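You operate a simulated robot arm through the tools that you are given. There is no shell and no other tool. Be economical: measure what you need, move in short steps, check, and stop when the job is done.

Carry out the task below with a simulated robot arm. There is one attempt and no reset: what you move stays moved.

TASK
Melt the cheese in the pan with the blue handle at heat 1.
Fine: once golden, slide the pan out, dial to 0, grill off.
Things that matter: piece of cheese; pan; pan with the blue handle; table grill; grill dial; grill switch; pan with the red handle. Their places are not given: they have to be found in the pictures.

It is judged by the outcome, as a careful person would: the job done as asked, and still so three seconds after it is handed in. It fails if anything else is knocked over, pushed out of place, dropped, spilled or broken.

THE ROBOT
A 7-joint arm with a two-finger parallel gripper, fixed in place. Base frame: the origin is at the foot of the arm, x ahead of it, y to its left, z up; the work surface is at about z = 75. Lengths are in cm, angles in rad, forces in N, time in s.
With the tool pointing down near the work surface it reaches from about 30 to 68 cm from the base axis. Its first joint turns from -1.152 to 1.152 rad. Payload 1.57 kg.
Tool frame: the origin (TCP) lies between the finger pads and is the grasp point; the fingertips stand 3 cm ahead of it; z points along the fingers, y is the line along which they close. The gripper opens to 11 cm. The fingers are 2.4 cm wide and 1.2 cm thick; the gripper's body (4.8 by 11.2 cm) begins 7.8 cm behind the TCP.
Orientation is that of the tool frame in the base frame, as a unit quaternion [w, x, y, z]. With the fingers straight down and closing along the base's y, the tool's x points along the base's -x, its y along +y and its z along -z.

THE INTERFACE
- The arm moves only by the tool move_arm. Its argument "increments" is a list of rows, each a list of 6 numbers: the shift along the base's x, y, z in cm, then the turn, a rotation vector about the base's x, y, z in rad. In form: [[dx, dy, dz, rx, ry, rz], ...]. A call has 1 to 20 rows; each row is the pose to reach, as a shift and turn from the pose commanded when the call began. "grip" is the closure in counts, from 0 (fully open) to 255 (shut), set as the call begins (left out, the last holds). A row lasts 0.2 s, in which the tool goes at most 5 cm and 0.15 rad; a call with a longer step from one row to the next is refused whole, and so is a gripper value outside its range. A pose out of reach is approached as far as the arm can. The call stops where the force on the tool passes 70 N (or 10 N more than at its start, if that is more) or the arm is blocked; 0.2 s more then pass. The fingers move at their own pace (about 10.8 cm/s each) and stop on an object; they squeeze with about 33 N. The grip force told is the motor's: it shows also when the fingers shut on nothing. Time passes only in rows, and 0.2 s behind the last, so rows that repeat a pose let the fingers close. It gives the time, the measured TCP pose, the force on the tool (base axes), the opening and the grip force at its end, in the units of the frame above (readings bear some noise), and new pictures: "views" is both (left out), scene, wrist or none.
- Cameras (640 x 400 px; columns grow to the right, rows downward): "scene" is fixed at [17.41, -39.92, 140.63]; the picture's right is [0.70, -0.71, 0.00], its down [-0.40, -0.39, -0.83] and it looks along [0.59, 0.58, -0.56] (base axes); focal length 340 px, centre (320, 200). "wrist" rides on the gripper at [-3.6, 0, -8] in the tool frame; the picture's right is [0.00, -1.00, 0.00], its down [0.97, 0.00, -0.24] and it looks along [0.24, 0.00, 0.97] (tool axes); focal length 218 px, centre (320, 200).
- point_at(camera, pixels): there is no depth. For up to 12 entries [column, row, z] of the newest picture of that camera ("zoom" is the newest enlarged one), the place [x, y] in the base frame at which the ray of that pixel passes the height z, good to about 0.2 cm. No time passes.
- inspect(camera, box): a new picture of the part [left, top, right, bottom] of that camera's present view, enlarged. No time passes.
- close_job(): hands the job in; it is judged then, once.

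Work in short steps. Measure before you move; look again where a grasp or a placing could have gone wrong, and mend it. You have 80 turns and 120 pictures in all, the two below and enlarged ones among them. Open the gripper and draw the arm clear of the work before you hand the job in, unless the task says otherwise; then end with one line.

The tools are called after ">>>" as name(argument=value, ...) on one line, values as JSON. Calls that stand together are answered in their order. move_arm: Moves the arm, as the interface text tells. Its arguments: {"type":"object","properties":{"increments":{"type":"array"},"grip":{"type":"number"},"views":{"type":"string","enum":["both","scene","wrist","none"]}},"required":["increments"]} The other tools are called the same way: point_at (camera, pixels) gives the place at which the rays of pixels pass given heights; inspect (camera, box) takes an enlarged picture of a part of a camera's view; close_job () hands the job in.

At the start:

```text
clock: 0.0
position: [44.06, -3.5, 112.37]
ee_rot: [0.0, 0.0, 1.0, 0.0]
contact_force: [0.5, 0.1, 1.1]
width: 11.02
gripper_force: 0.0
```

scene: 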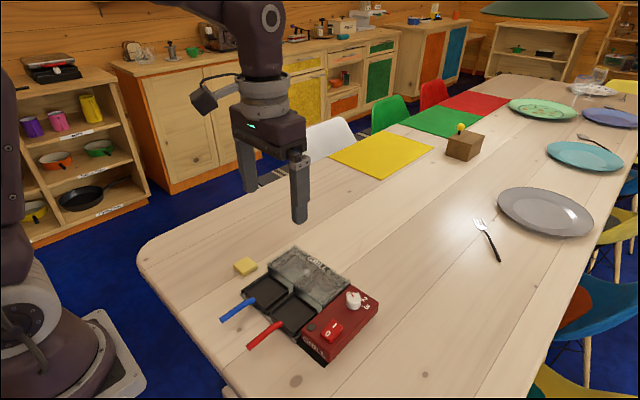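
wrist: 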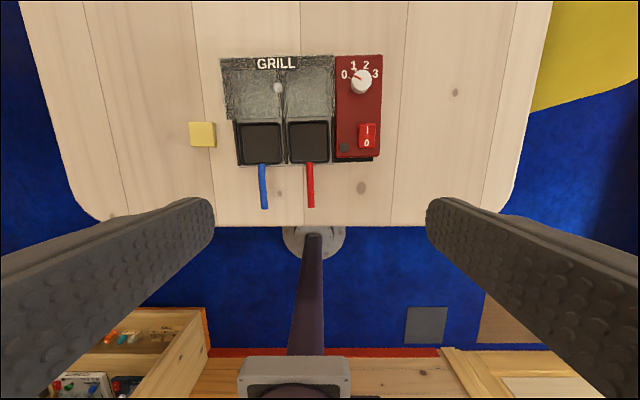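

The grill sits around scene pixel (310,305), with the cheese at (245,266). I'll enlarge both views to measure.

>>> inspect(camera="scene", box=[210, 230, 400, 370])

>>> inspect(camera="wrist", box=[180, 40, 400, 220])

>>> point_at(camera="wrist", pixels=[[202, 134, 75], [202, 134, 77], [262, 165, 77], [265, 208, 77], [310, 165, 77], [311, 207, 77], [361, 82, 80], [367, 136, 80], [222, 58, 78], [380, 56, 78], [380, 158, 78], [236, 165, 75]])

```text
2.86 times, centred on (305, 300) of scene
```

zoom: 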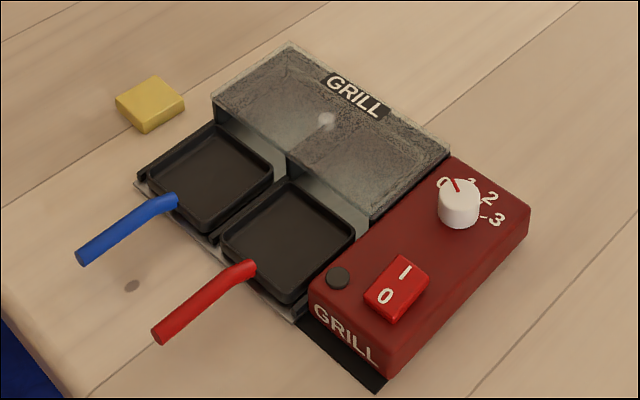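

```text
2.22 times, centred on (290, 130) of wrist
```

zoom: 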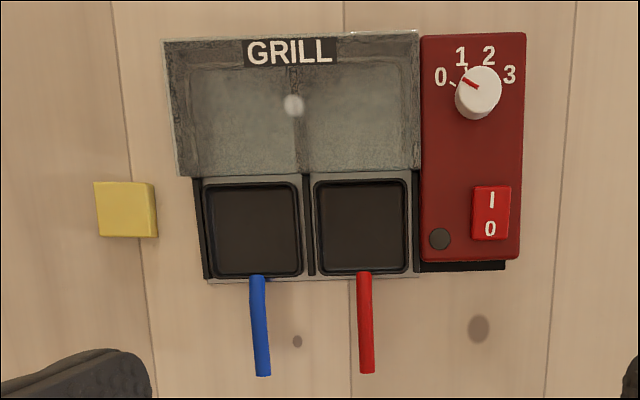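

```text
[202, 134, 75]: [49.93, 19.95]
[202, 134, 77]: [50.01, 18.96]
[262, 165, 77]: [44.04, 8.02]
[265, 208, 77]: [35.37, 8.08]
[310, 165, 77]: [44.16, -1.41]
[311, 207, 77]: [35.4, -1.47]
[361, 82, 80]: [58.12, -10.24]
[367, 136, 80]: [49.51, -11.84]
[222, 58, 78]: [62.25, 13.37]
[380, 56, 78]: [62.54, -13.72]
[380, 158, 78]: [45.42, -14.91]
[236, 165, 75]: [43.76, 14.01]
```

I'll triangulate using the scene view.

>>> point_at(camera="scene", pixels=[[353.7, 295.8, 80], [353.7, 295.8, 84], [332, 330.5, 80], [332, 330.5, 82], [245.5, 264.3, 75], [245.5, 264.3, 77], [221.7, 320, 75], [221.7, 320, 79], [254.2, 300, 77], [254.2, 300, 79], [247, 347, 77], [247, 347, 79]])

>>> point_at(camera="wrist", pixels=[[361, 82, 84], [367, 136, 82], [265, 208, 79], [262, 165, 79], [238, 122, 77], [285, 122, 77], [285, 162, 77], [238, 164, 77], [236, 120, 77], [278, 87, 82]])

```text
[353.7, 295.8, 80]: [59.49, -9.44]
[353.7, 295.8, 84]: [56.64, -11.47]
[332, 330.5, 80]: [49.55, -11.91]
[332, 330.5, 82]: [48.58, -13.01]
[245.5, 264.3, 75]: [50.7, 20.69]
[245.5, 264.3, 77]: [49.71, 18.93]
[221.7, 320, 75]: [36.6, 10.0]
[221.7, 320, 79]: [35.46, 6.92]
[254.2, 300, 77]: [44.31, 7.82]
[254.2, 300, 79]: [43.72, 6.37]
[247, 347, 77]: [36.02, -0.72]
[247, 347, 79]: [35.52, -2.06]
```

```text
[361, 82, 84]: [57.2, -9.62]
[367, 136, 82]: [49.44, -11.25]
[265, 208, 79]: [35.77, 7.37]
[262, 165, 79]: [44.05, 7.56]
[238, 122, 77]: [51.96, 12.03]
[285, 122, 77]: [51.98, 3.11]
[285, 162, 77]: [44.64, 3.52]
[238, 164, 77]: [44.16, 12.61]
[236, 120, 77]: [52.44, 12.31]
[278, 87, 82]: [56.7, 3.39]
```

Cheese is at (49.9,18.95) with its top at z≈77; the blue pan's inside is centred near (48,7.7). I'll move above the cheese and look again.

>>> move_arm(increments=[[0.75, 2.8, -2.75, 0, 0, 0], [1.5, 5.6, -5.5, 0, 0, 0], [2.2, 8.4, -8.25, 0, 0, 0], [3, 11.2, -11, 0, 0, 0], [3.7, 14, -13.75, 0, 0, 0], [4.5, 16.8, -16.5, 0, 0, 0], [5.2, 19.6, -19.25, 0, 0, 0], [5.94, 22.5, -22, 0, 0, 0], [5.94, 22.5, -22, 0, 0, 0]], grip=60)

```text
clock: 2.0
position: [50.0, 19.26, 90.34]
ee_rot: [0.0, 0.001, 1.0, -0.001]
contact_force: [0.8, 0.5, 0.1]
width: 8.4
gripper_force: 0.0
```

scene: 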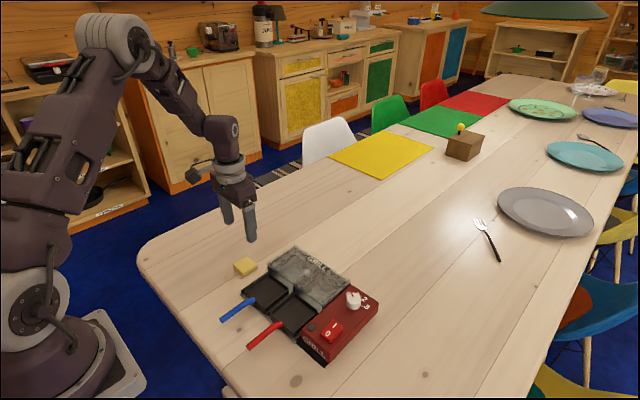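
wrist: 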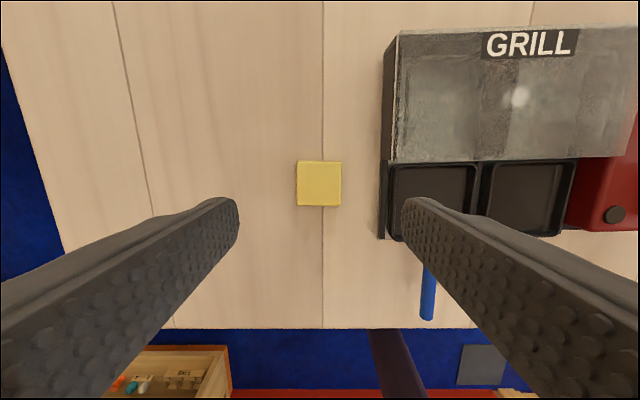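

>>> point_at(camera="wrist", pixels=[[297, 161, 77], [341, 161, 77], [341, 206, 77], [297, 206, 77], [391, 168, 77], [476, 165, 77], [430, 240, 77], [428, 318, 78], [388, 238, 76], [383, 160, 77], [397, 163, 80], [480, 160, 77]])

>>> inspect(camera="wrist", box=[280, 140, 600, 340])

```text
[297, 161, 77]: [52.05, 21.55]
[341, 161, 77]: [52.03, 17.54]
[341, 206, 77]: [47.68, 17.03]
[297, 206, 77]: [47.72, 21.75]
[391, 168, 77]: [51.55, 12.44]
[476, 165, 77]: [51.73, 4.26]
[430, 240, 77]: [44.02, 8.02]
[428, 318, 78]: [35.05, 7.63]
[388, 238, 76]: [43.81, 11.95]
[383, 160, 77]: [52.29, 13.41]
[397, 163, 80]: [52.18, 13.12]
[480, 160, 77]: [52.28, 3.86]
```

```text
2.00 times, centred on (440, 240) of wrist
```

zoom: 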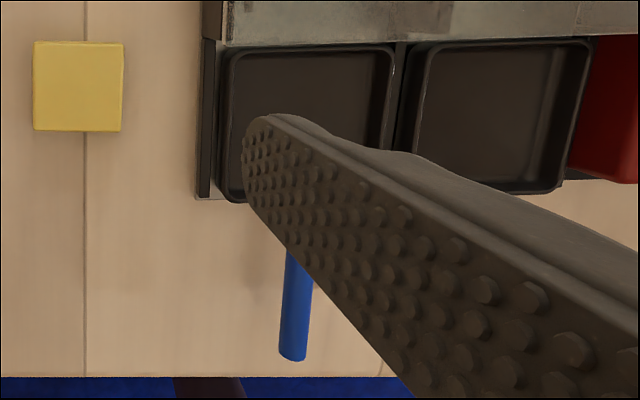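

Cheese centre is about (49.9,19.4), 4.4 cm square. I'll descend so the tips are at z≈75.9, with a narrower opening.

>>> move_arm(increments=[[-0.1, 0.3, -3, 0, 0, 0], [-0.1, 0.3, -6, 0, 0, 0], [-0.1, 0.3, -9, 0, 0, 0], [-0.1, 0.3, -11.5, 0, 0, 0], [-0.1, 0.3, -11.5, 0, 0, 0]], grip=90)

>>> move_arm(increments=[[0, 0, 0, 0, 0, 0], [0, 0, 0, 0, 0, 0], [0, 0, 0, 0, 0, 0]], grip=255)

```text
clock: 3.2
position: [49.79, 19.33, 78.89]
ee_rot: [0.0, 0.0, 1.0, 0.0]
contact_force: [1.1, -0.6, -0.3]
width: 7.13
gripper_force: 0.1
```

scene: 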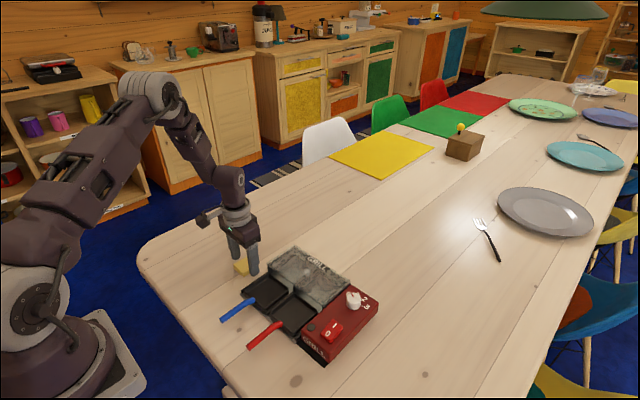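
wrist: 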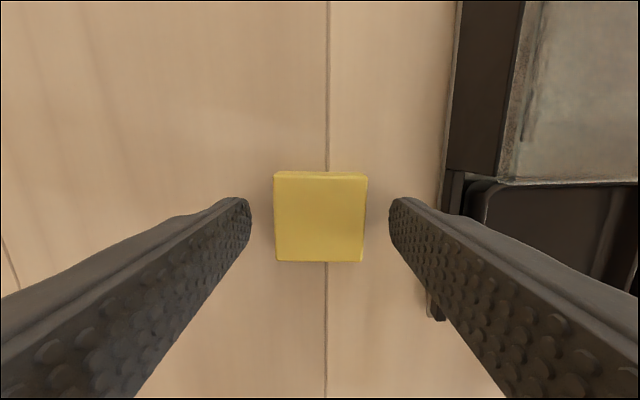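

```text
clock: 4.0
position: [49.68, 19.33, 78.86]
ee_rot: [-0.001, -0.001, 1.0, 0.001]
contact_force: [-0.3, -0.7, 0.3]
width: 4.47
gripper_force: 32.8
```

scene: 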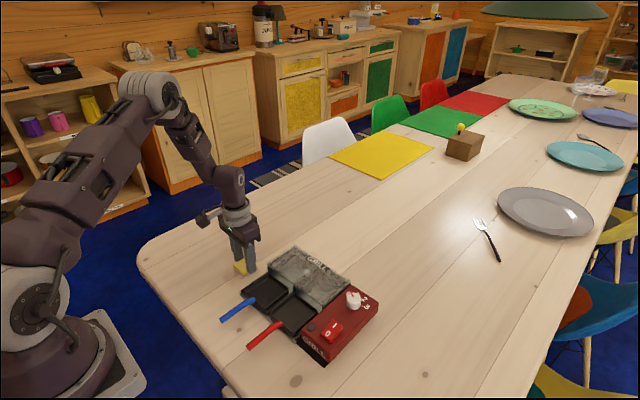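
wrist: 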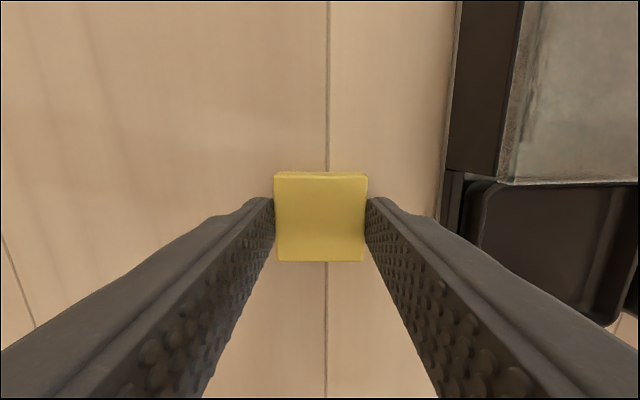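

Cheese gripped (4.47 cm). Next I lift it and carry it over the blue pan.

>>> move_arm(increments=[[0, 0, 3.5, 0, 0, 0], [0, 0, 7, 0, 0, 0], [-0.6, -3.8, 7.5, 0, 0, 0], [-1.2, -7.6, 7.5, 0, 0, 0], [-1.9, -11.3, 7.5, 0, 0, 0], [-1.9, -11.3, 7.5, 0, 0, 0]])

>>> inspect(camera="scene", box=[210, 230, 330, 330])

>>> point_at(camera="scene", pixels=[[242, 296, 77]])

```text
clock: 5.4
position: [47.8, 8.04, 86.39]
ee_rot: [0.0, 0.0, 1.0, 0.0]
contact_force: [-0.6, 0.2, -0.8]
width: 0.0
gripper_force: 21.6
```

scene: 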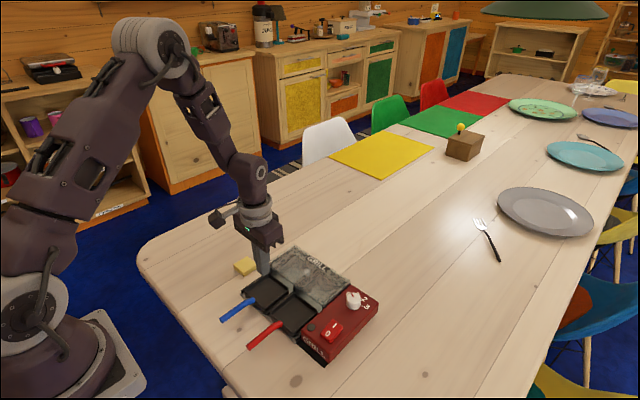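
wrist: 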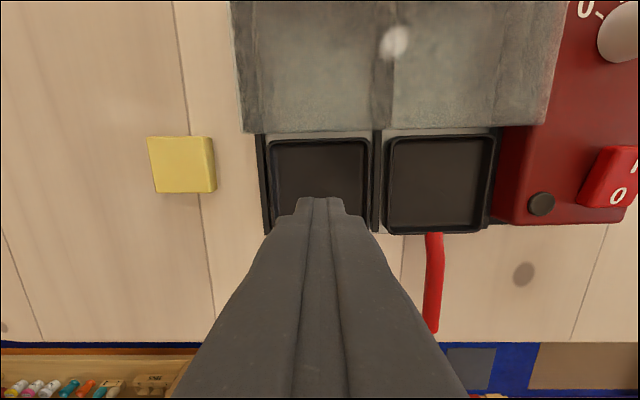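

```text
4.00 times, centred on (270, 280) of scene
```

zoom: 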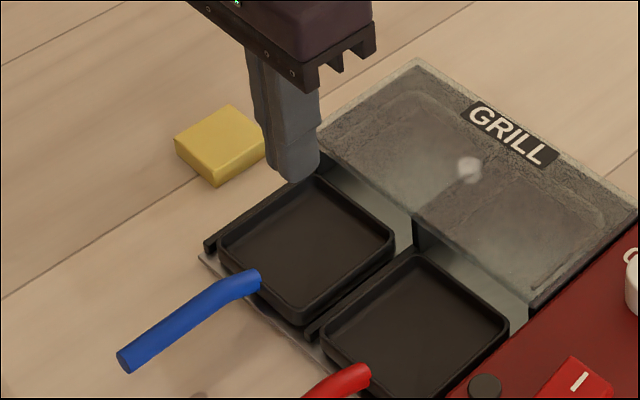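

```text
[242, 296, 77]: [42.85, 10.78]
```

The cheese slipped out during the lift and is still on the table, because the grip was too shallow. I'll measure pan and cheese here, then regrip deeper.

>>> point_at(camera="wrist", pixels=[[148, 138, 77], [211, 137, 77], [216, 191, 77], [155, 192, 77], [268, 142, 77], [370, 142, 77], [275, 148, 76], [363, 148, 76], [242, 130, 80], [540, 126, 80], [384, 139, 77], [490, 232, 77]])

>>> move_arm(increments=[[0.6, 3.8, 4, 0, 0, 0], [1.2, 7.6, 4, 0, 0, 0], [1.9, 11.3, 4, 0, 0, 0], [1.9, 11.3, 4, 0, 0, 0]], grip=90, views="wrist")

```text
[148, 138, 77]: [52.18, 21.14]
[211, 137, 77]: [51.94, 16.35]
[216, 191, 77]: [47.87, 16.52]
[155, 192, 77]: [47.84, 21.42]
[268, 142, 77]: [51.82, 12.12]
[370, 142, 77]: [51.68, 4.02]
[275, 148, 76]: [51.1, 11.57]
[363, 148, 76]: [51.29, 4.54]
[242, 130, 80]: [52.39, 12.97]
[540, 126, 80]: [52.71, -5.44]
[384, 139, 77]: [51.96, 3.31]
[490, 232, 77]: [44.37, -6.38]
```

```text
refused: row 1 steps farther than a row can; nothing moved
```

>>> move_arm(increments=[[0, 0, 4, 0, 0, 0], [0.6, 3.8, 4, 0, 0, 0], [1.2, 7.6, 4, 0, 0, 0], [1.9, 11.3, 4, 0, 0, 0], [1.9, 11.3, 4, 0, 0, 0]], grip=90, views="wrist")

>>> inspect(camera="wrist", box=[220, 120, 420, 245])

```text
clock: 6.6
position: [49.85, 19.46, 90.5]
ee_rot: [-0.001, 0.0, 1.0, 0.0]
contact_force: [0.1, -0.9, -0.6]
width: 7.11
gripper_force: 0.0
```

wrist: 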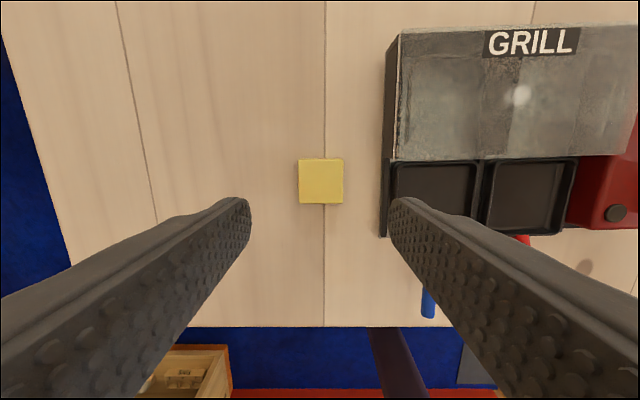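

```text
3.20 times, centred on (320, 182) of wrist
```

zoom: 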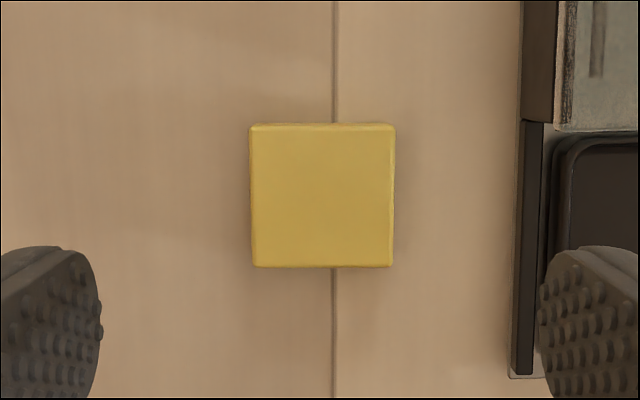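

Cheese hasn't moved. I'll descend deeper, tips just above the table, then close.

>>> move_arm(increments=[[0.1, 0, -4, 0, 0, 0], [0.1, 0, -8, 0, 0, 0], [0.1, 0, -11, 0, 0, 0], [0.1, 0, -12.25, 0, 0, 0], [0.1, 0, -12.25, 0, 0, 0]], views="none")

>>> move_arm(increments=[[0, 0, 0, 0, 0, 0], [0, 0, 0, 0, 0, 0], [0, 0, 0, 0, 0, 0], [0, 0, 0.5, 0, 0, 0], [0, 0, 1, 0, 0, 0], [0, 0, 2, 0, 0, 0], [0, 0, 3, 0, 0, 0]], grip=255)

```text
clock: 7.8
position: [50.09, 19.29, 77.95]
ee_rot: [0.0, -0.001, 1.0, 0.0]
contact_force: [-0.3, 0.5, -0.4]
width: 7.1
gripper_force: 0.1
```

```text
clock: 9.4
position: [49.95, 19.25, 81.16]
ee_rot: [0.0, 0.0, 1.0, 0.0]
contact_force: [0.4, -0.2, 0.4]
width: 4.47
gripper_force: 33.1
```

scene: 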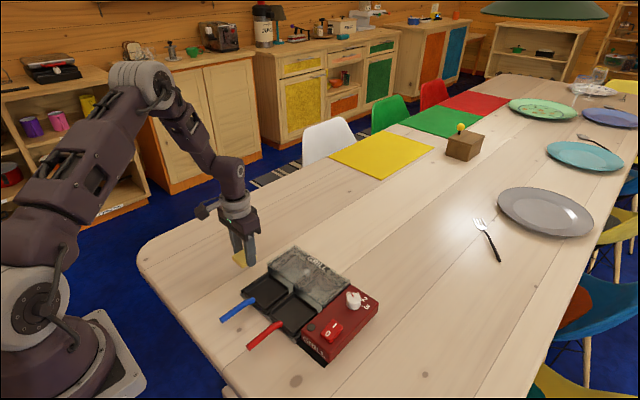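
wrist: 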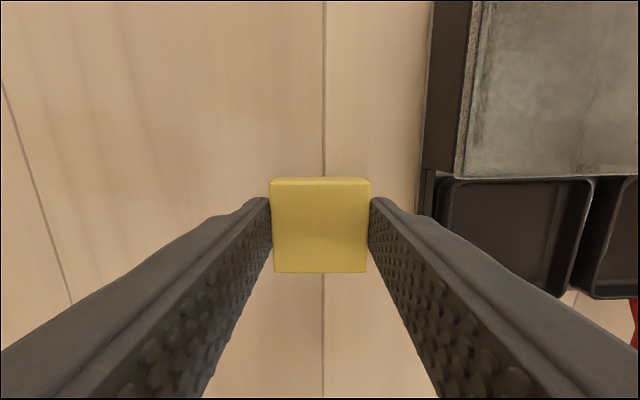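

The cheese is held and lifted. I'll carry it above the pan more gently.

>>> move_arm(increments=[[0, 0, 2, 0, 0, 0], [0, 0, 4, 0, 0, 0], [-0.5, -2.3, 4, 0, 0, 0], [-0.9, -4.6, 4, 0, 0, 0], [-1.3, -6.9, 4, 0, 0, 0], [-1.7, -9.2, 4, 0, 0, 0], [-2.05, -11.25, 4, 0, 0, 0], [-2.05, -11.25, 4, 0, 0, 0]])

>>> inspect(camera="scene", box=[210, 230, 330, 330])

```text
clock: 11.2
position: [47.8, 7.94, 85.09]
ee_rot: [-0.001, 0.0, 1.0, 0.0]
contact_force: [-1.1, 0.0, 0.0]
width: 4.48
gripper_force: 33.0
```

scene: 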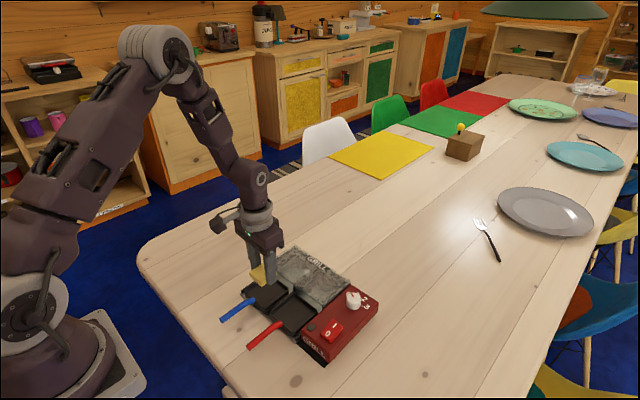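
wrist: 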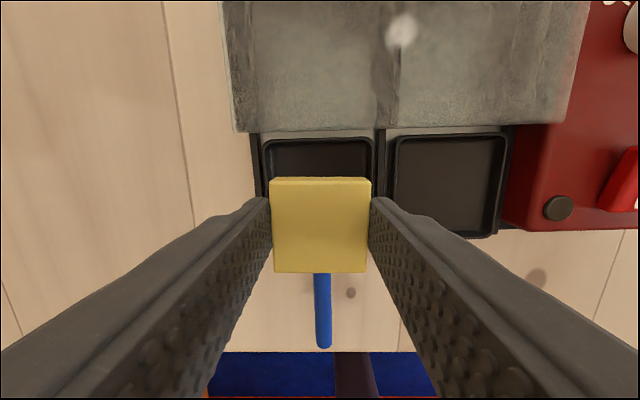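

```text
4.00 times, centred on (270, 280) of scene
```

zoom: 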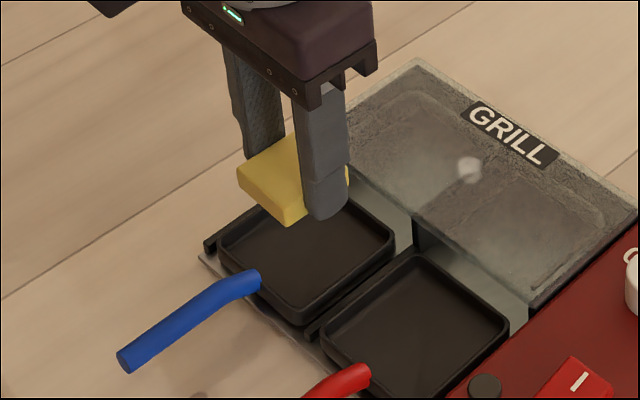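

Aligned over the pan. I'll lower the tips to about the rim (TCP 79.8) and check.

>>> move_arm(increments=[[0.1, 0.1, -2, 0, 0, 0], [0.1, 0.1, -4, 0, 0, 0], [0.1, 0.1, -5.1, 0, 0, 0], [0.1, 0.1, -5.3, 0, 0, 0]], views="wrist")

>>> inspect(camera="scene", box=[210, 230, 330, 330])

```text
clock: 12.2
position: [48.1, 8.16, 79.8]
ee_rot: [0.001, 0.0, 1.0, 0.0]
contact_force: [0.4, 0.0, -0.2]
width: 4.48
gripper_force: 32.7
```

wrist: 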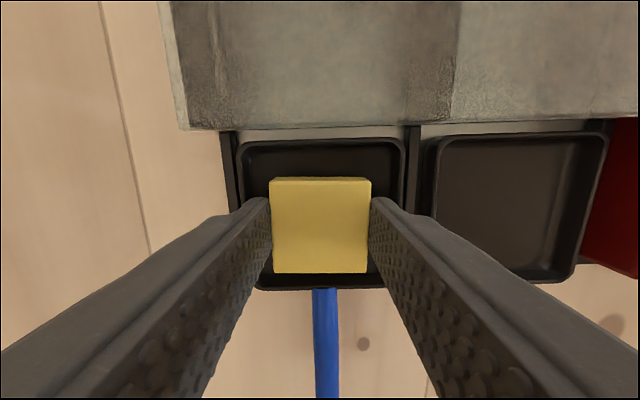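

```text
4.00 times, centred on (270, 280) of scene
```

zoom: 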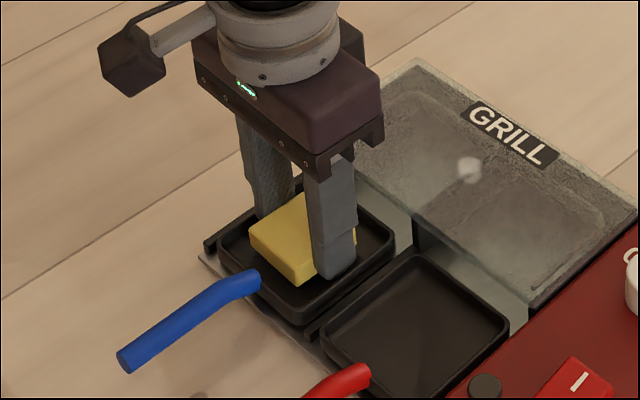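

Everything fits inside the rim. I'll lower slightly more, open a little, then raise.

>>> move_arm(increments=[[0, 0, -0.4, 0, 0, 0], [0, 0, -0.7, 0, 0, 0]], views="none")

>>> move_arm(increments=[[0, 0, 0, 0, 0, 0], [0, 0, 0, 0, 0, 0], [0, 0, 1.5, 0, 0, 0], [0, 0, 5, 0, 0, 0], [0, 0, 9, 0, 0, 0]], grip=134)

>>> inspect(camera="scene", box=[210, 230, 400, 350])

```text
clock: 12.8
position: [47.94, 8.07, 79.12]
ee_rot: [0.001, 0.0, 1.0, 0.001]
contact_force: [-7.8, -0.9, 44.0]
width: 4.49
gripper_force: 32.7
```

```text
clock: 14.0
position: [48.1, 8.13, 88.14]
ee_rot: [-0.001, 0.0, 1.0, 0.0]
contact_force: [0.6, -0.9, 0.8]
width: 5.23
gripper_force: 0.0
```

scene: 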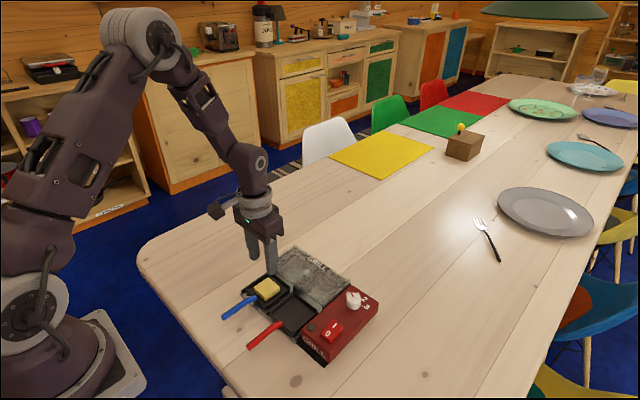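
wrist: 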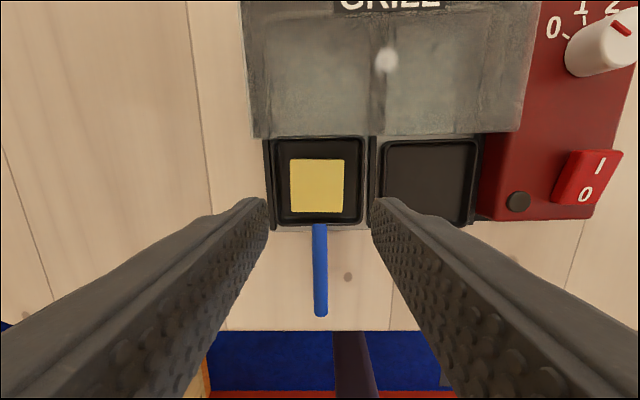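

```text
3.33 times, centred on (305, 290) of scene
```

zoom: 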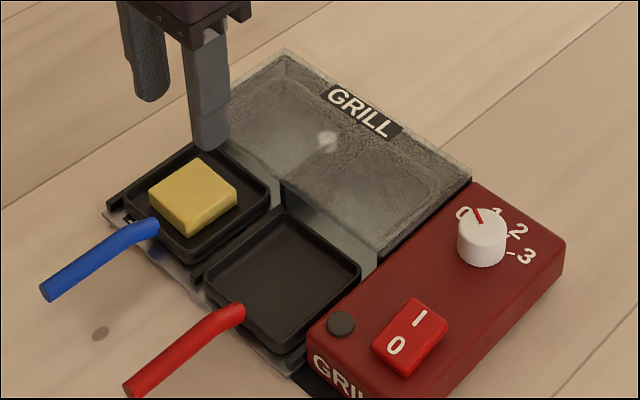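

Cheese is in the pan. Now I move over the control panel to read the dial and switch.

>>> move_arm(increments=[[0, 0, 4, 0, 0, 0], [0.6, -4.5, 5, 0, 0, 0], [1.2, -9, 5, 0, 0, 0], [1.8, -13.5, 5, 0, 0, 0], [2, -18, 5, 0, 0, 0], [2, -18.5, 5, 0, 0, 0]])

>>> inspect(camera="wrist", box=[220, 40, 420, 240])

>>> inspect(camera="scene", box=[300, 270, 396, 330])

```text
clock: 15.4
position: [50.19, -10.48, 92.93]
ee_rot: [0.0, 0.0, 1.0, 0.001]
contact_force: [0.1, -0.2, 0.0]
width: 5.23
gripper_force: 0.0
```

scene: 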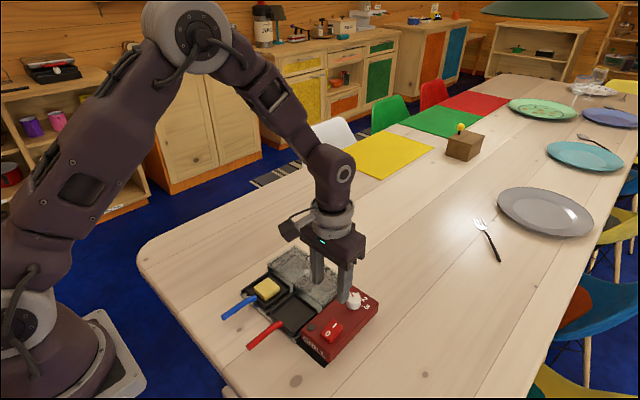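
wrist: 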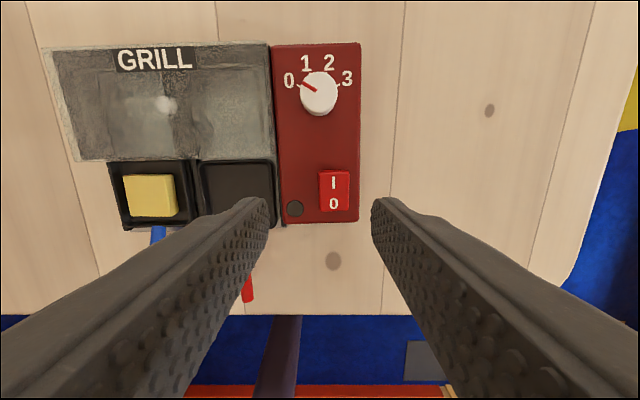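

```text
2.00 times, centred on (320, 140) of wrist
```

zoom: 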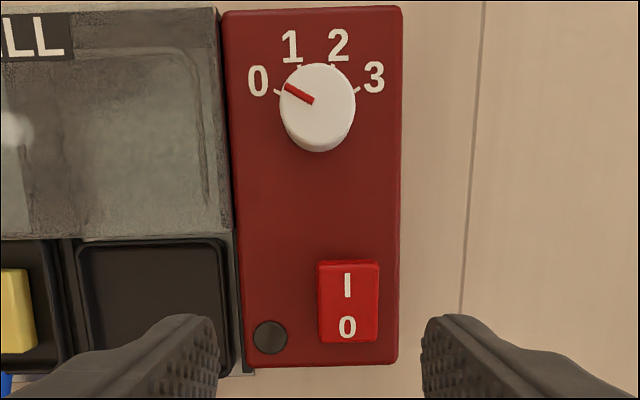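

```text
6.67 times, centred on (348, 300) of scene
```

zoom: 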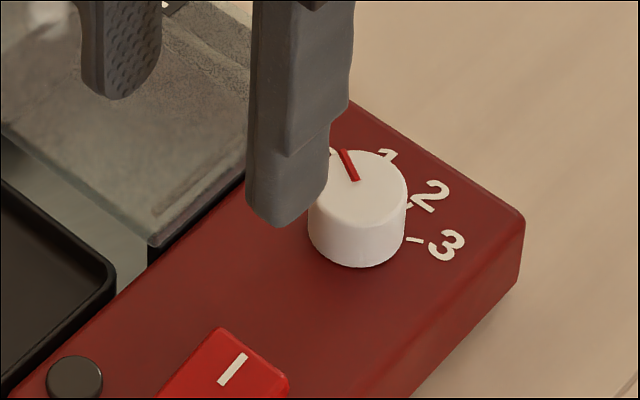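

Pointer is at 0, with 1 about 45° clockwise; the rocker lamp is dark (off). I'll measure the knob and switch precisely.

>>> point_at(camera="wrist", pixels=[[318.5, 90, 81.5], [300, 92, 81.5], [337, 92, 81.5], [318, 71, 81.5], [334, 183, 80], [334, 170, 80], [334, 211, 80], [272, 60, 80], [360, 60, 80], [305, 73, 80], [327, 74, 80], [288, 86, 80]])

>>> point_at(camera="scene", pixels=[[353.7, 295, 81.5], [353.7, 295, 82.5], [379, 303, 79], [379, 303, 80], [329, 335, 80]])

>>> inspect(camera="scene", box=[300, 300, 380, 366])

```text
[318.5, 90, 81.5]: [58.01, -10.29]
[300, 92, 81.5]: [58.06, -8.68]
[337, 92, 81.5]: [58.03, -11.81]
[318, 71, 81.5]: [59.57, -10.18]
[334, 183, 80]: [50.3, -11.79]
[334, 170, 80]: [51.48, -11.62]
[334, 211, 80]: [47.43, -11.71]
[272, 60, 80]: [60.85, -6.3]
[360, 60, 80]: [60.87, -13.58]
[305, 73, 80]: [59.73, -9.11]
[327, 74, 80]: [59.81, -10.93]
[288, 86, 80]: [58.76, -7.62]
```

```text
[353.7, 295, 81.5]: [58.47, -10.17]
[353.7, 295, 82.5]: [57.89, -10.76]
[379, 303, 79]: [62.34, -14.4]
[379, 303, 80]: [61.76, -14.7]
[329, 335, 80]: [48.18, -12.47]
```

```text
6.06 times, centred on (340, 333) of scene
```

zoom: 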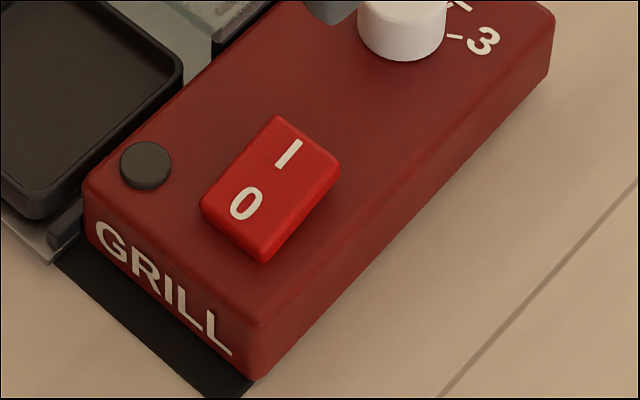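

Knob: centre (58.0,-10.3), radius 1.6, top ≈81.7. I'll move above it and down so tips reach ≈80.3.

>>> move_arm(increments=[[3, 0.1, -1, 0, 0, 0], [6, 0.15, -2, 0, 0, 0], [7.85, 0.15, -3, 0, 0, 0], [7.85, 0.15, -5.5, 0, 0, 0], [7.85, 0.15, -5.5, 0, 0, 0]])

>>> inspect(camera="wrist", box=[220, 120, 420, 260])

```text
clock: 16.6
position: [57.86, -10.25, 87.53]
ee_rot: [0.001, 0.0, 1.0, 0.0]
contact_force: [-0.6, 0.3, 0.5]
width: 5.22
gripper_force: 0.1
```

scene: 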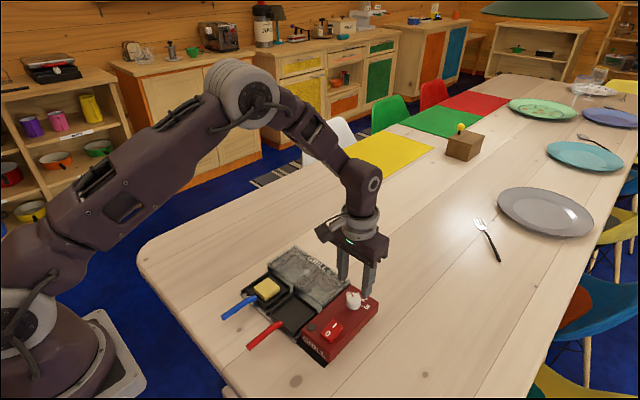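
wrist: 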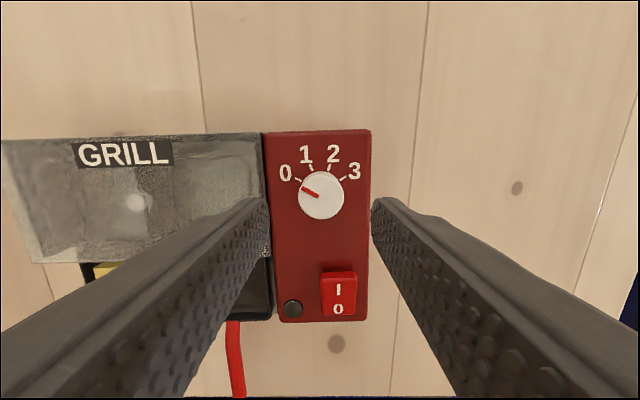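

```text
2.86 times, centred on (320, 190) of wrist
```

zoom: 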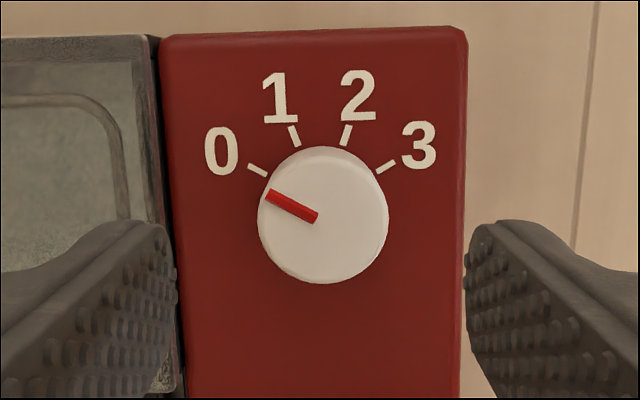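

Ticks show 40° steps (0 at −62°, 1 at −21°). I'll narrow the opening slightly, descend, grip, and turn by −0.70 rad.

>>> move_arm(increments=[[0.1, -0.05, 0, 0, 0, 0], [0.1, -0.05, -2, 0, 0, 0], [0.1, -0.05, -4.2, 0, 0, 0], [0.1, -0.05, -4.2, 0, 0, 0]], grip=150, views="none")

>>> move_arm(increments=[[0, 0, 0, 0, 0, 0], [0, 0, 0, 0, 0, 0], [0, 0, 0, 0, 0, 0]], grip=255)

```text
clock: 17.6
position: [58.01, -10.24, 83.36]
ee_rot: [0.0, 0.001, 1.0, 0.0]
contact_force: [-1.0, -0.2, 0.3]
width: 4.51
gripper_force: 0.0
```

```text
clock: 18.4
position: [58.01, -10.31, 83.41]
ee_rot: [0.0, 0.0, 1.0, 0.0]
contact_force: [4.6, -15.1, 0.0]
width: 3.17
gripper_force: 32.9
```

scene: 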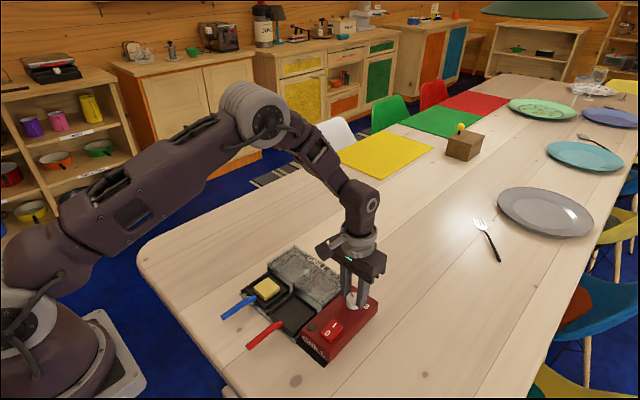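
wrist: 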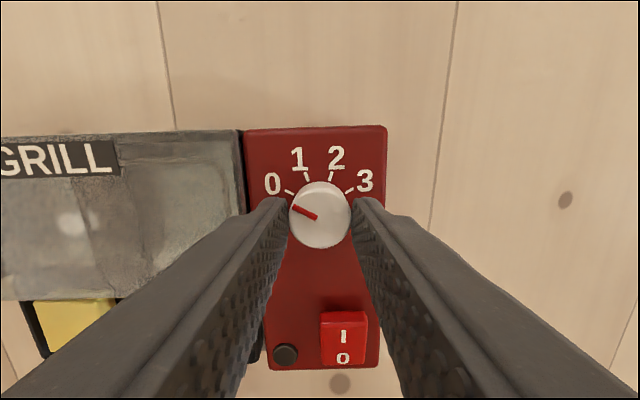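

Gripped. Turning −0.70 rad.

>>> move_arm(increments=[[0, 0, 0, 0, 0, -0.1], [0, 0, 0, 0, 0, -0.2], [0, 0, 0, 0, 0, -0.3], [0, 0, 0, 0, 0, -0.4], [0, 0, 0, 0, 0, -0.5], [0, 0, 0, 0, 0, -0.6], [0, 0, 0, 0, 0, -0.7], [0, 0, 0, 0, 0, -0.7]], views="wrist")

>>> inspect(camera="wrist", box=[220, 120, 420, 260])

```text
clock: 20.2
position: [57.94, -10.13, 83.32]
ee_rot: [-0.001, 0.344, 0.939, 0.0]
contact_force: [3.5, 6.2, 0.2]
width: 3.16
gripper_force: 33.3
```

wrist: 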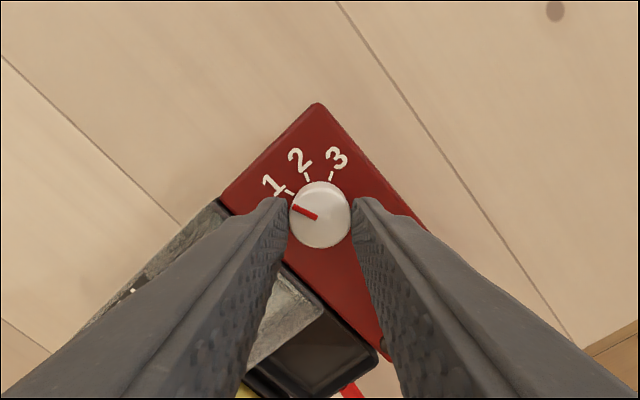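

```text
2.86 times, centred on (320, 190) of wrist
```

zoom: 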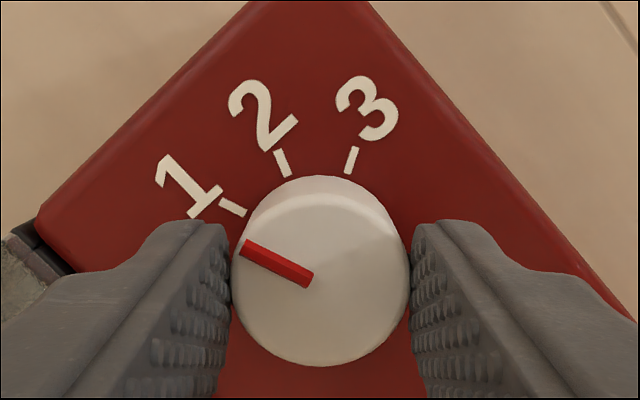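

The pointer is now on 1. I'll release, lift, untwist, and go above the switch's I end with fingers shut.

>>> move_arm(increments=[[0, 0, 0, 0, 0, 0], [0, 0, 0, 0, 0, 0], [0, 0, 2.5, 0, 0, 0], [0, 0, 5, 0, 0, 0]], grip=150, views="none")

>>> move_arm(increments=[[-1, -0.2, 0, 0, 0, 0.12], [-2, -0.4, 0, 0, 0, 0.24], [-3, -0.7, 0, 0, 0, 0.36], [-4, -1, 0, 0, 0, 0.48], [-5, -1.2, 0, 0, 0, 0.6], [-6.9, -1.5, 0, 0, 0, 0.7], [-6.9, -1.5, 0, 0, 0, 0.7]], grip=255)

>>> inspect(camera="scene", box=[300, 280, 396, 360])

```text
clock: 21.2
position: [57.93, -10.12, 88.35]
ee_rot: [0.0, 0.342, 0.94, 0.001]
contact_force: [0.4, 0.4, 0.9]
width: 4.52
gripper_force: 0.1
```

```text
clock: 22.8
position: [51.06, -11.91, 88.51]
ee_rot: [0.0, -0.001, 1.0, 0.0]
contact_force: [0.5, -1.4, 0.9]
width: 0.0
gripper_force: 21.7
```

scene: 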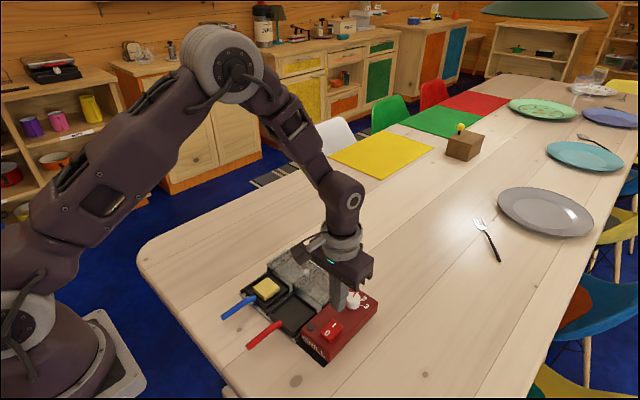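
wrist: 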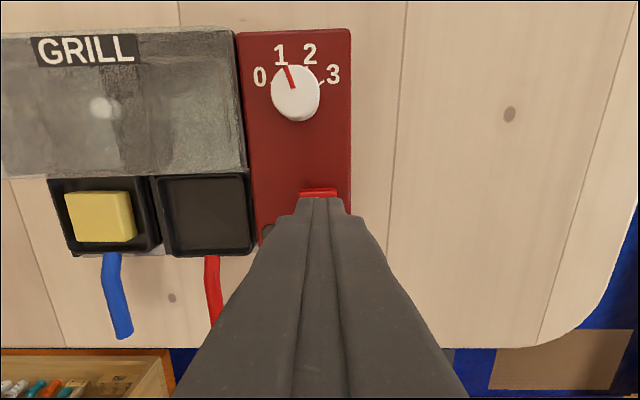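

```text
5.00 times, centred on (348, 320) of scene
```

zoom: 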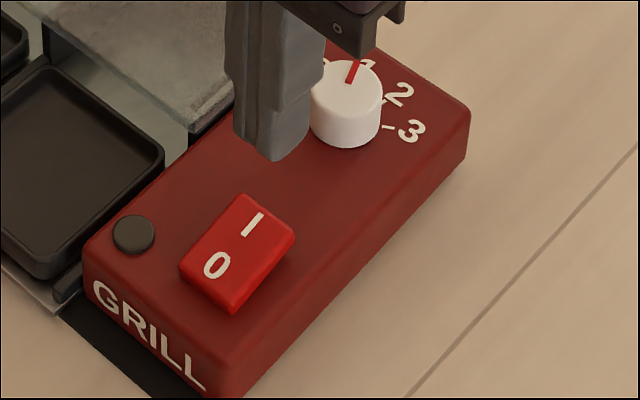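

Dial stays on 1. Pressing the I end in small steps.

>>> move_arm(increments=[[-0.3, 0.15, -2, 0, 0, 0], [-0.3, 0.15, -4, 0, 0, 0], [-0.3, 0.15, -4.6, 0, 0, 0], [-0.3, 0.15, -5, 0, 0, 0], [-0.3, 0.15, -5.3, 0, 0, 0], [-0.3, 0.15, -5.6, 0, 0, 0]])

>>> inspect(camera="scene", box=[300, 280, 396, 360])

```text
clock: 24.3
position: [50.97, -11.53, 83.34]
ee_rot: [0.005, 0.0, 1.0, -0.001]
contact_force: [-1.5, 2.1, 10.5]
width: 0.0
gripper_force: 21.4
stopped in row 6: the force on the tool passed its limit (the readings are from after the stop); the commanded pose is now the measured one
```

scene: 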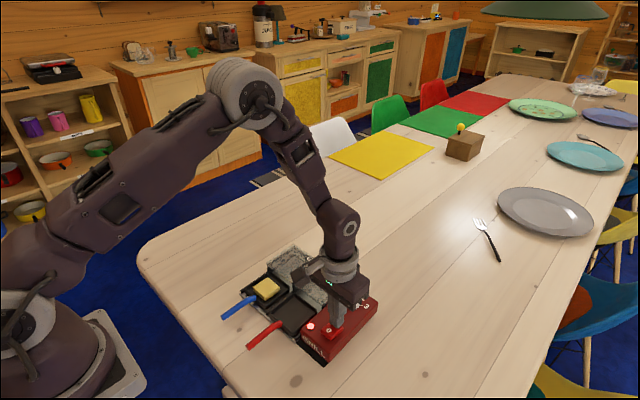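
wrist: 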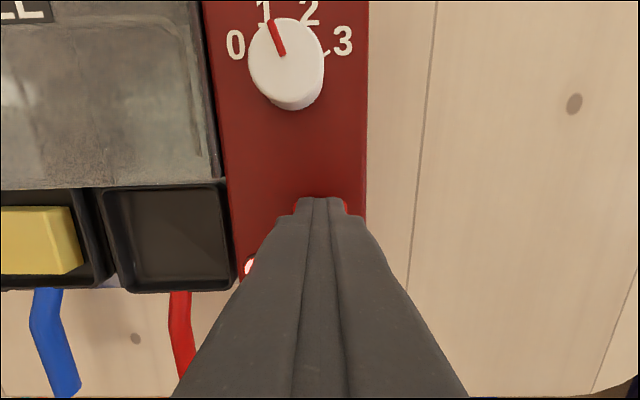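

```text
5.00 times, centred on (348, 320) of scene
```

zoom: 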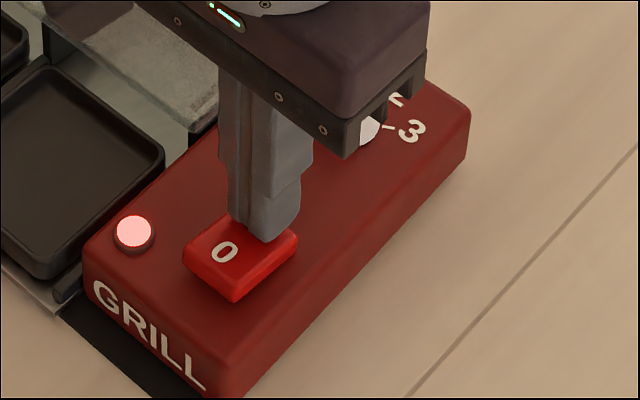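

The lamp is lit, so the grill is on. Next I raise and move above the blue handle.

>>> move_arm(increments=[[0, 0, 4, 0, 0, 0], [0, 0, 7, 0, 0, 0], [-2.5, 4, 7, 0, 0, 0], [-5, 8, 7, 0, 0, 0], [-7.5, 12, 7, 0, 0, 0], [-10, 16, 6, 0, 0, 0], [-12.5, 19.4, 4, 0, 0, 0], [-12.5, 19.4, 4, 0, 0, 0]], grip=160)

>>> inspect(camera="scene", box=[210, 250, 380, 360])

>>> point_at(camera="wrist", pixels=[[320, 300, 77.5]])

```text
clock: 26.1
position: [38.56, 8.1, 87.21]
ee_rot: [0.002, -0.001, 1.0, -0.002]
contact_force: [0.0, 0.3, -1.0]
width: 4.1
gripper_force: 0.0
```

scene: 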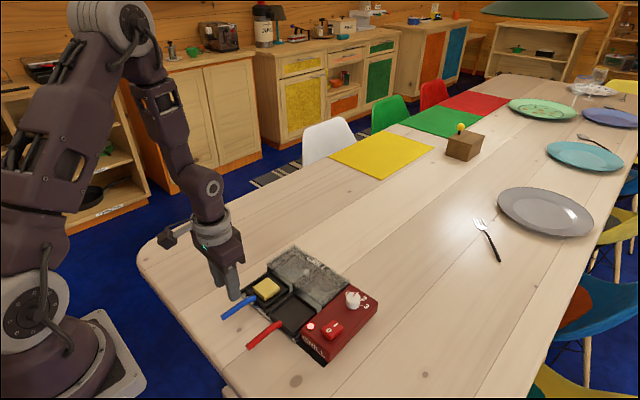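
wrist: 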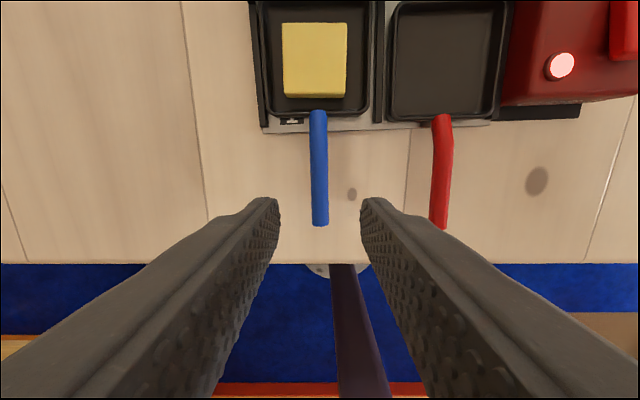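

```text
3.64 times, centred on (295, 305) of scene
```

zoom: 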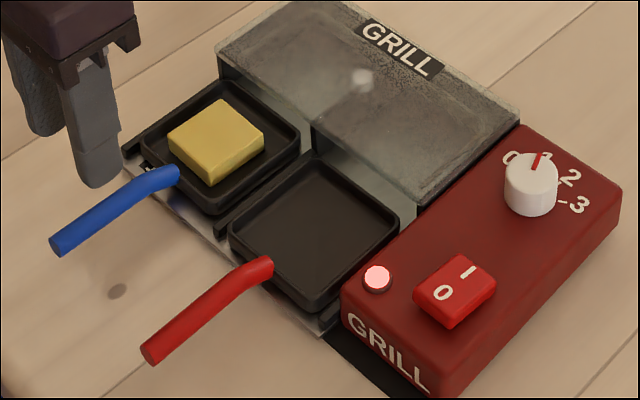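

```text
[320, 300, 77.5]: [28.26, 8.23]
```

>>> point_at(camera="wrist", pixels=[[321, 223, 77.5], [319, 180, 77.5], [317, 115, 77.5], [259, 115, 77], [377, 115, 77], [310, 200, 77.5], [328, 200, 77.5]])

>>> inspect(camera="wrist", box=[240, 0, 400, 140])

>>> point_at(camera="scene", pixels=[[222, 317, 77.5], [222, 317, 76.5], [222, 317, 78.5], [240, 306, 77.5]])

```text
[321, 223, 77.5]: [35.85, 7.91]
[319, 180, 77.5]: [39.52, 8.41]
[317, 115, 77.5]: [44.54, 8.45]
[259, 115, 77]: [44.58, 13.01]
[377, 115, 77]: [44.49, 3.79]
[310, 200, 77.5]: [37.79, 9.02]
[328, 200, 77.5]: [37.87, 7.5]
```

```text
2.86 times, centred on (320, 70) of wrist
```

zoom: 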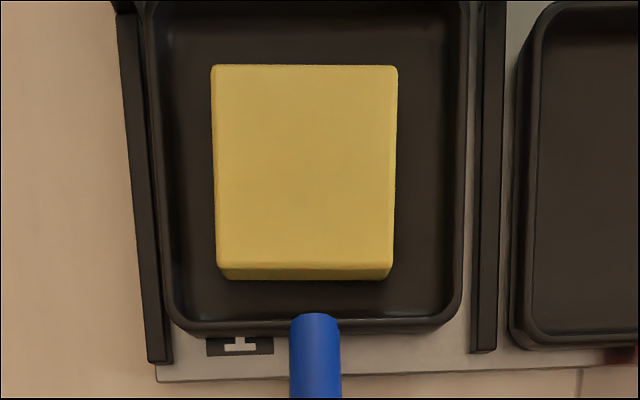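

```text
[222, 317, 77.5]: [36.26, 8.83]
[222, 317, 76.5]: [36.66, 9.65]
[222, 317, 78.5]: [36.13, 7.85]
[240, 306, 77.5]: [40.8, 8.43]
```

The handle runs x 36–44.5 at y≈8.2, z≈78. I'll descend on it at x≈39 and grip.

>>> move_arm(increments=[[0.4, 0.1, -3, 0, 0, 0], [0.4, 0.1, -6, 0, 0, 0], [0.4, 0.1, -8.1, 0, 0, 0], [0.4, 0.1, -8.1, 0, 0, 0]], views="none")

>>> move_arm(increments=[[0, 0, 0, 0, 0, 0], [0, 0, 0, 0, 0, 0], [0, 0, 0, 0, 0, 0]], grip=255)

>>> inspect(camera="scene", box=[210, 250, 380, 360])

```text
clock: 27.1
position: [39.0, 8.07, 79.21]
ee_rot: [0.004, 0.0, 1.0, 0.0]
contact_force: [-0.5, 0.2, 0.4]
width: 4.11
gripper_force: 0.0
```

```text
clock: 27.9
position: [38.94, 8.24, 79.21]
ee_rot: [0.004, 0.0, 1.0, -0.001]
contact_force: [0.0, -0.6, 0.0]
width: 1.3
gripper_force: 29.8
```

scene: 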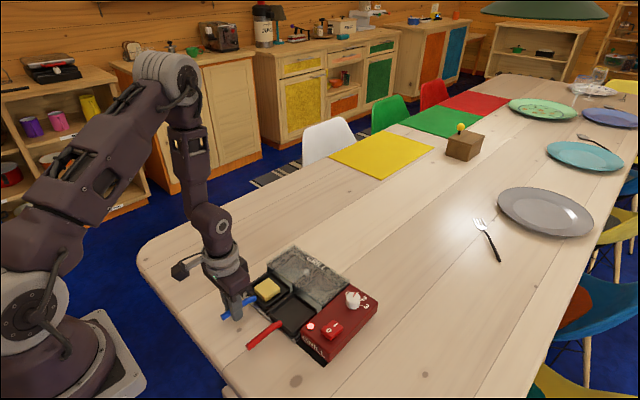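
wrist: 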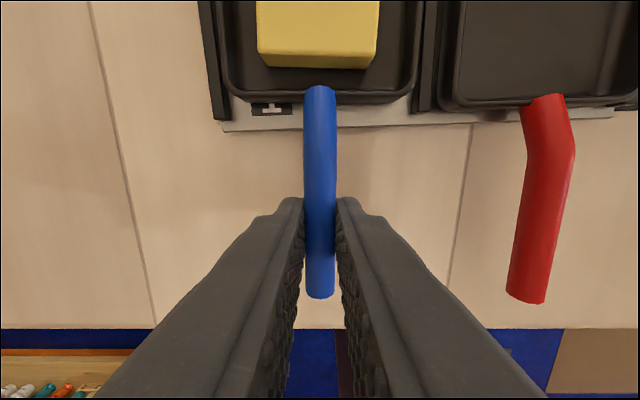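

```text
3.64 times, centred on (295, 305) of scene
```

zoom: 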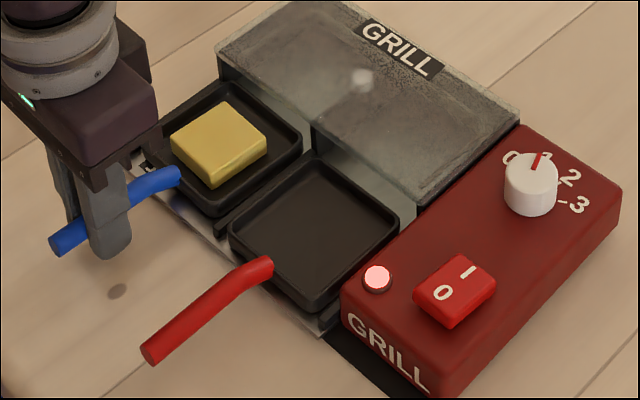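

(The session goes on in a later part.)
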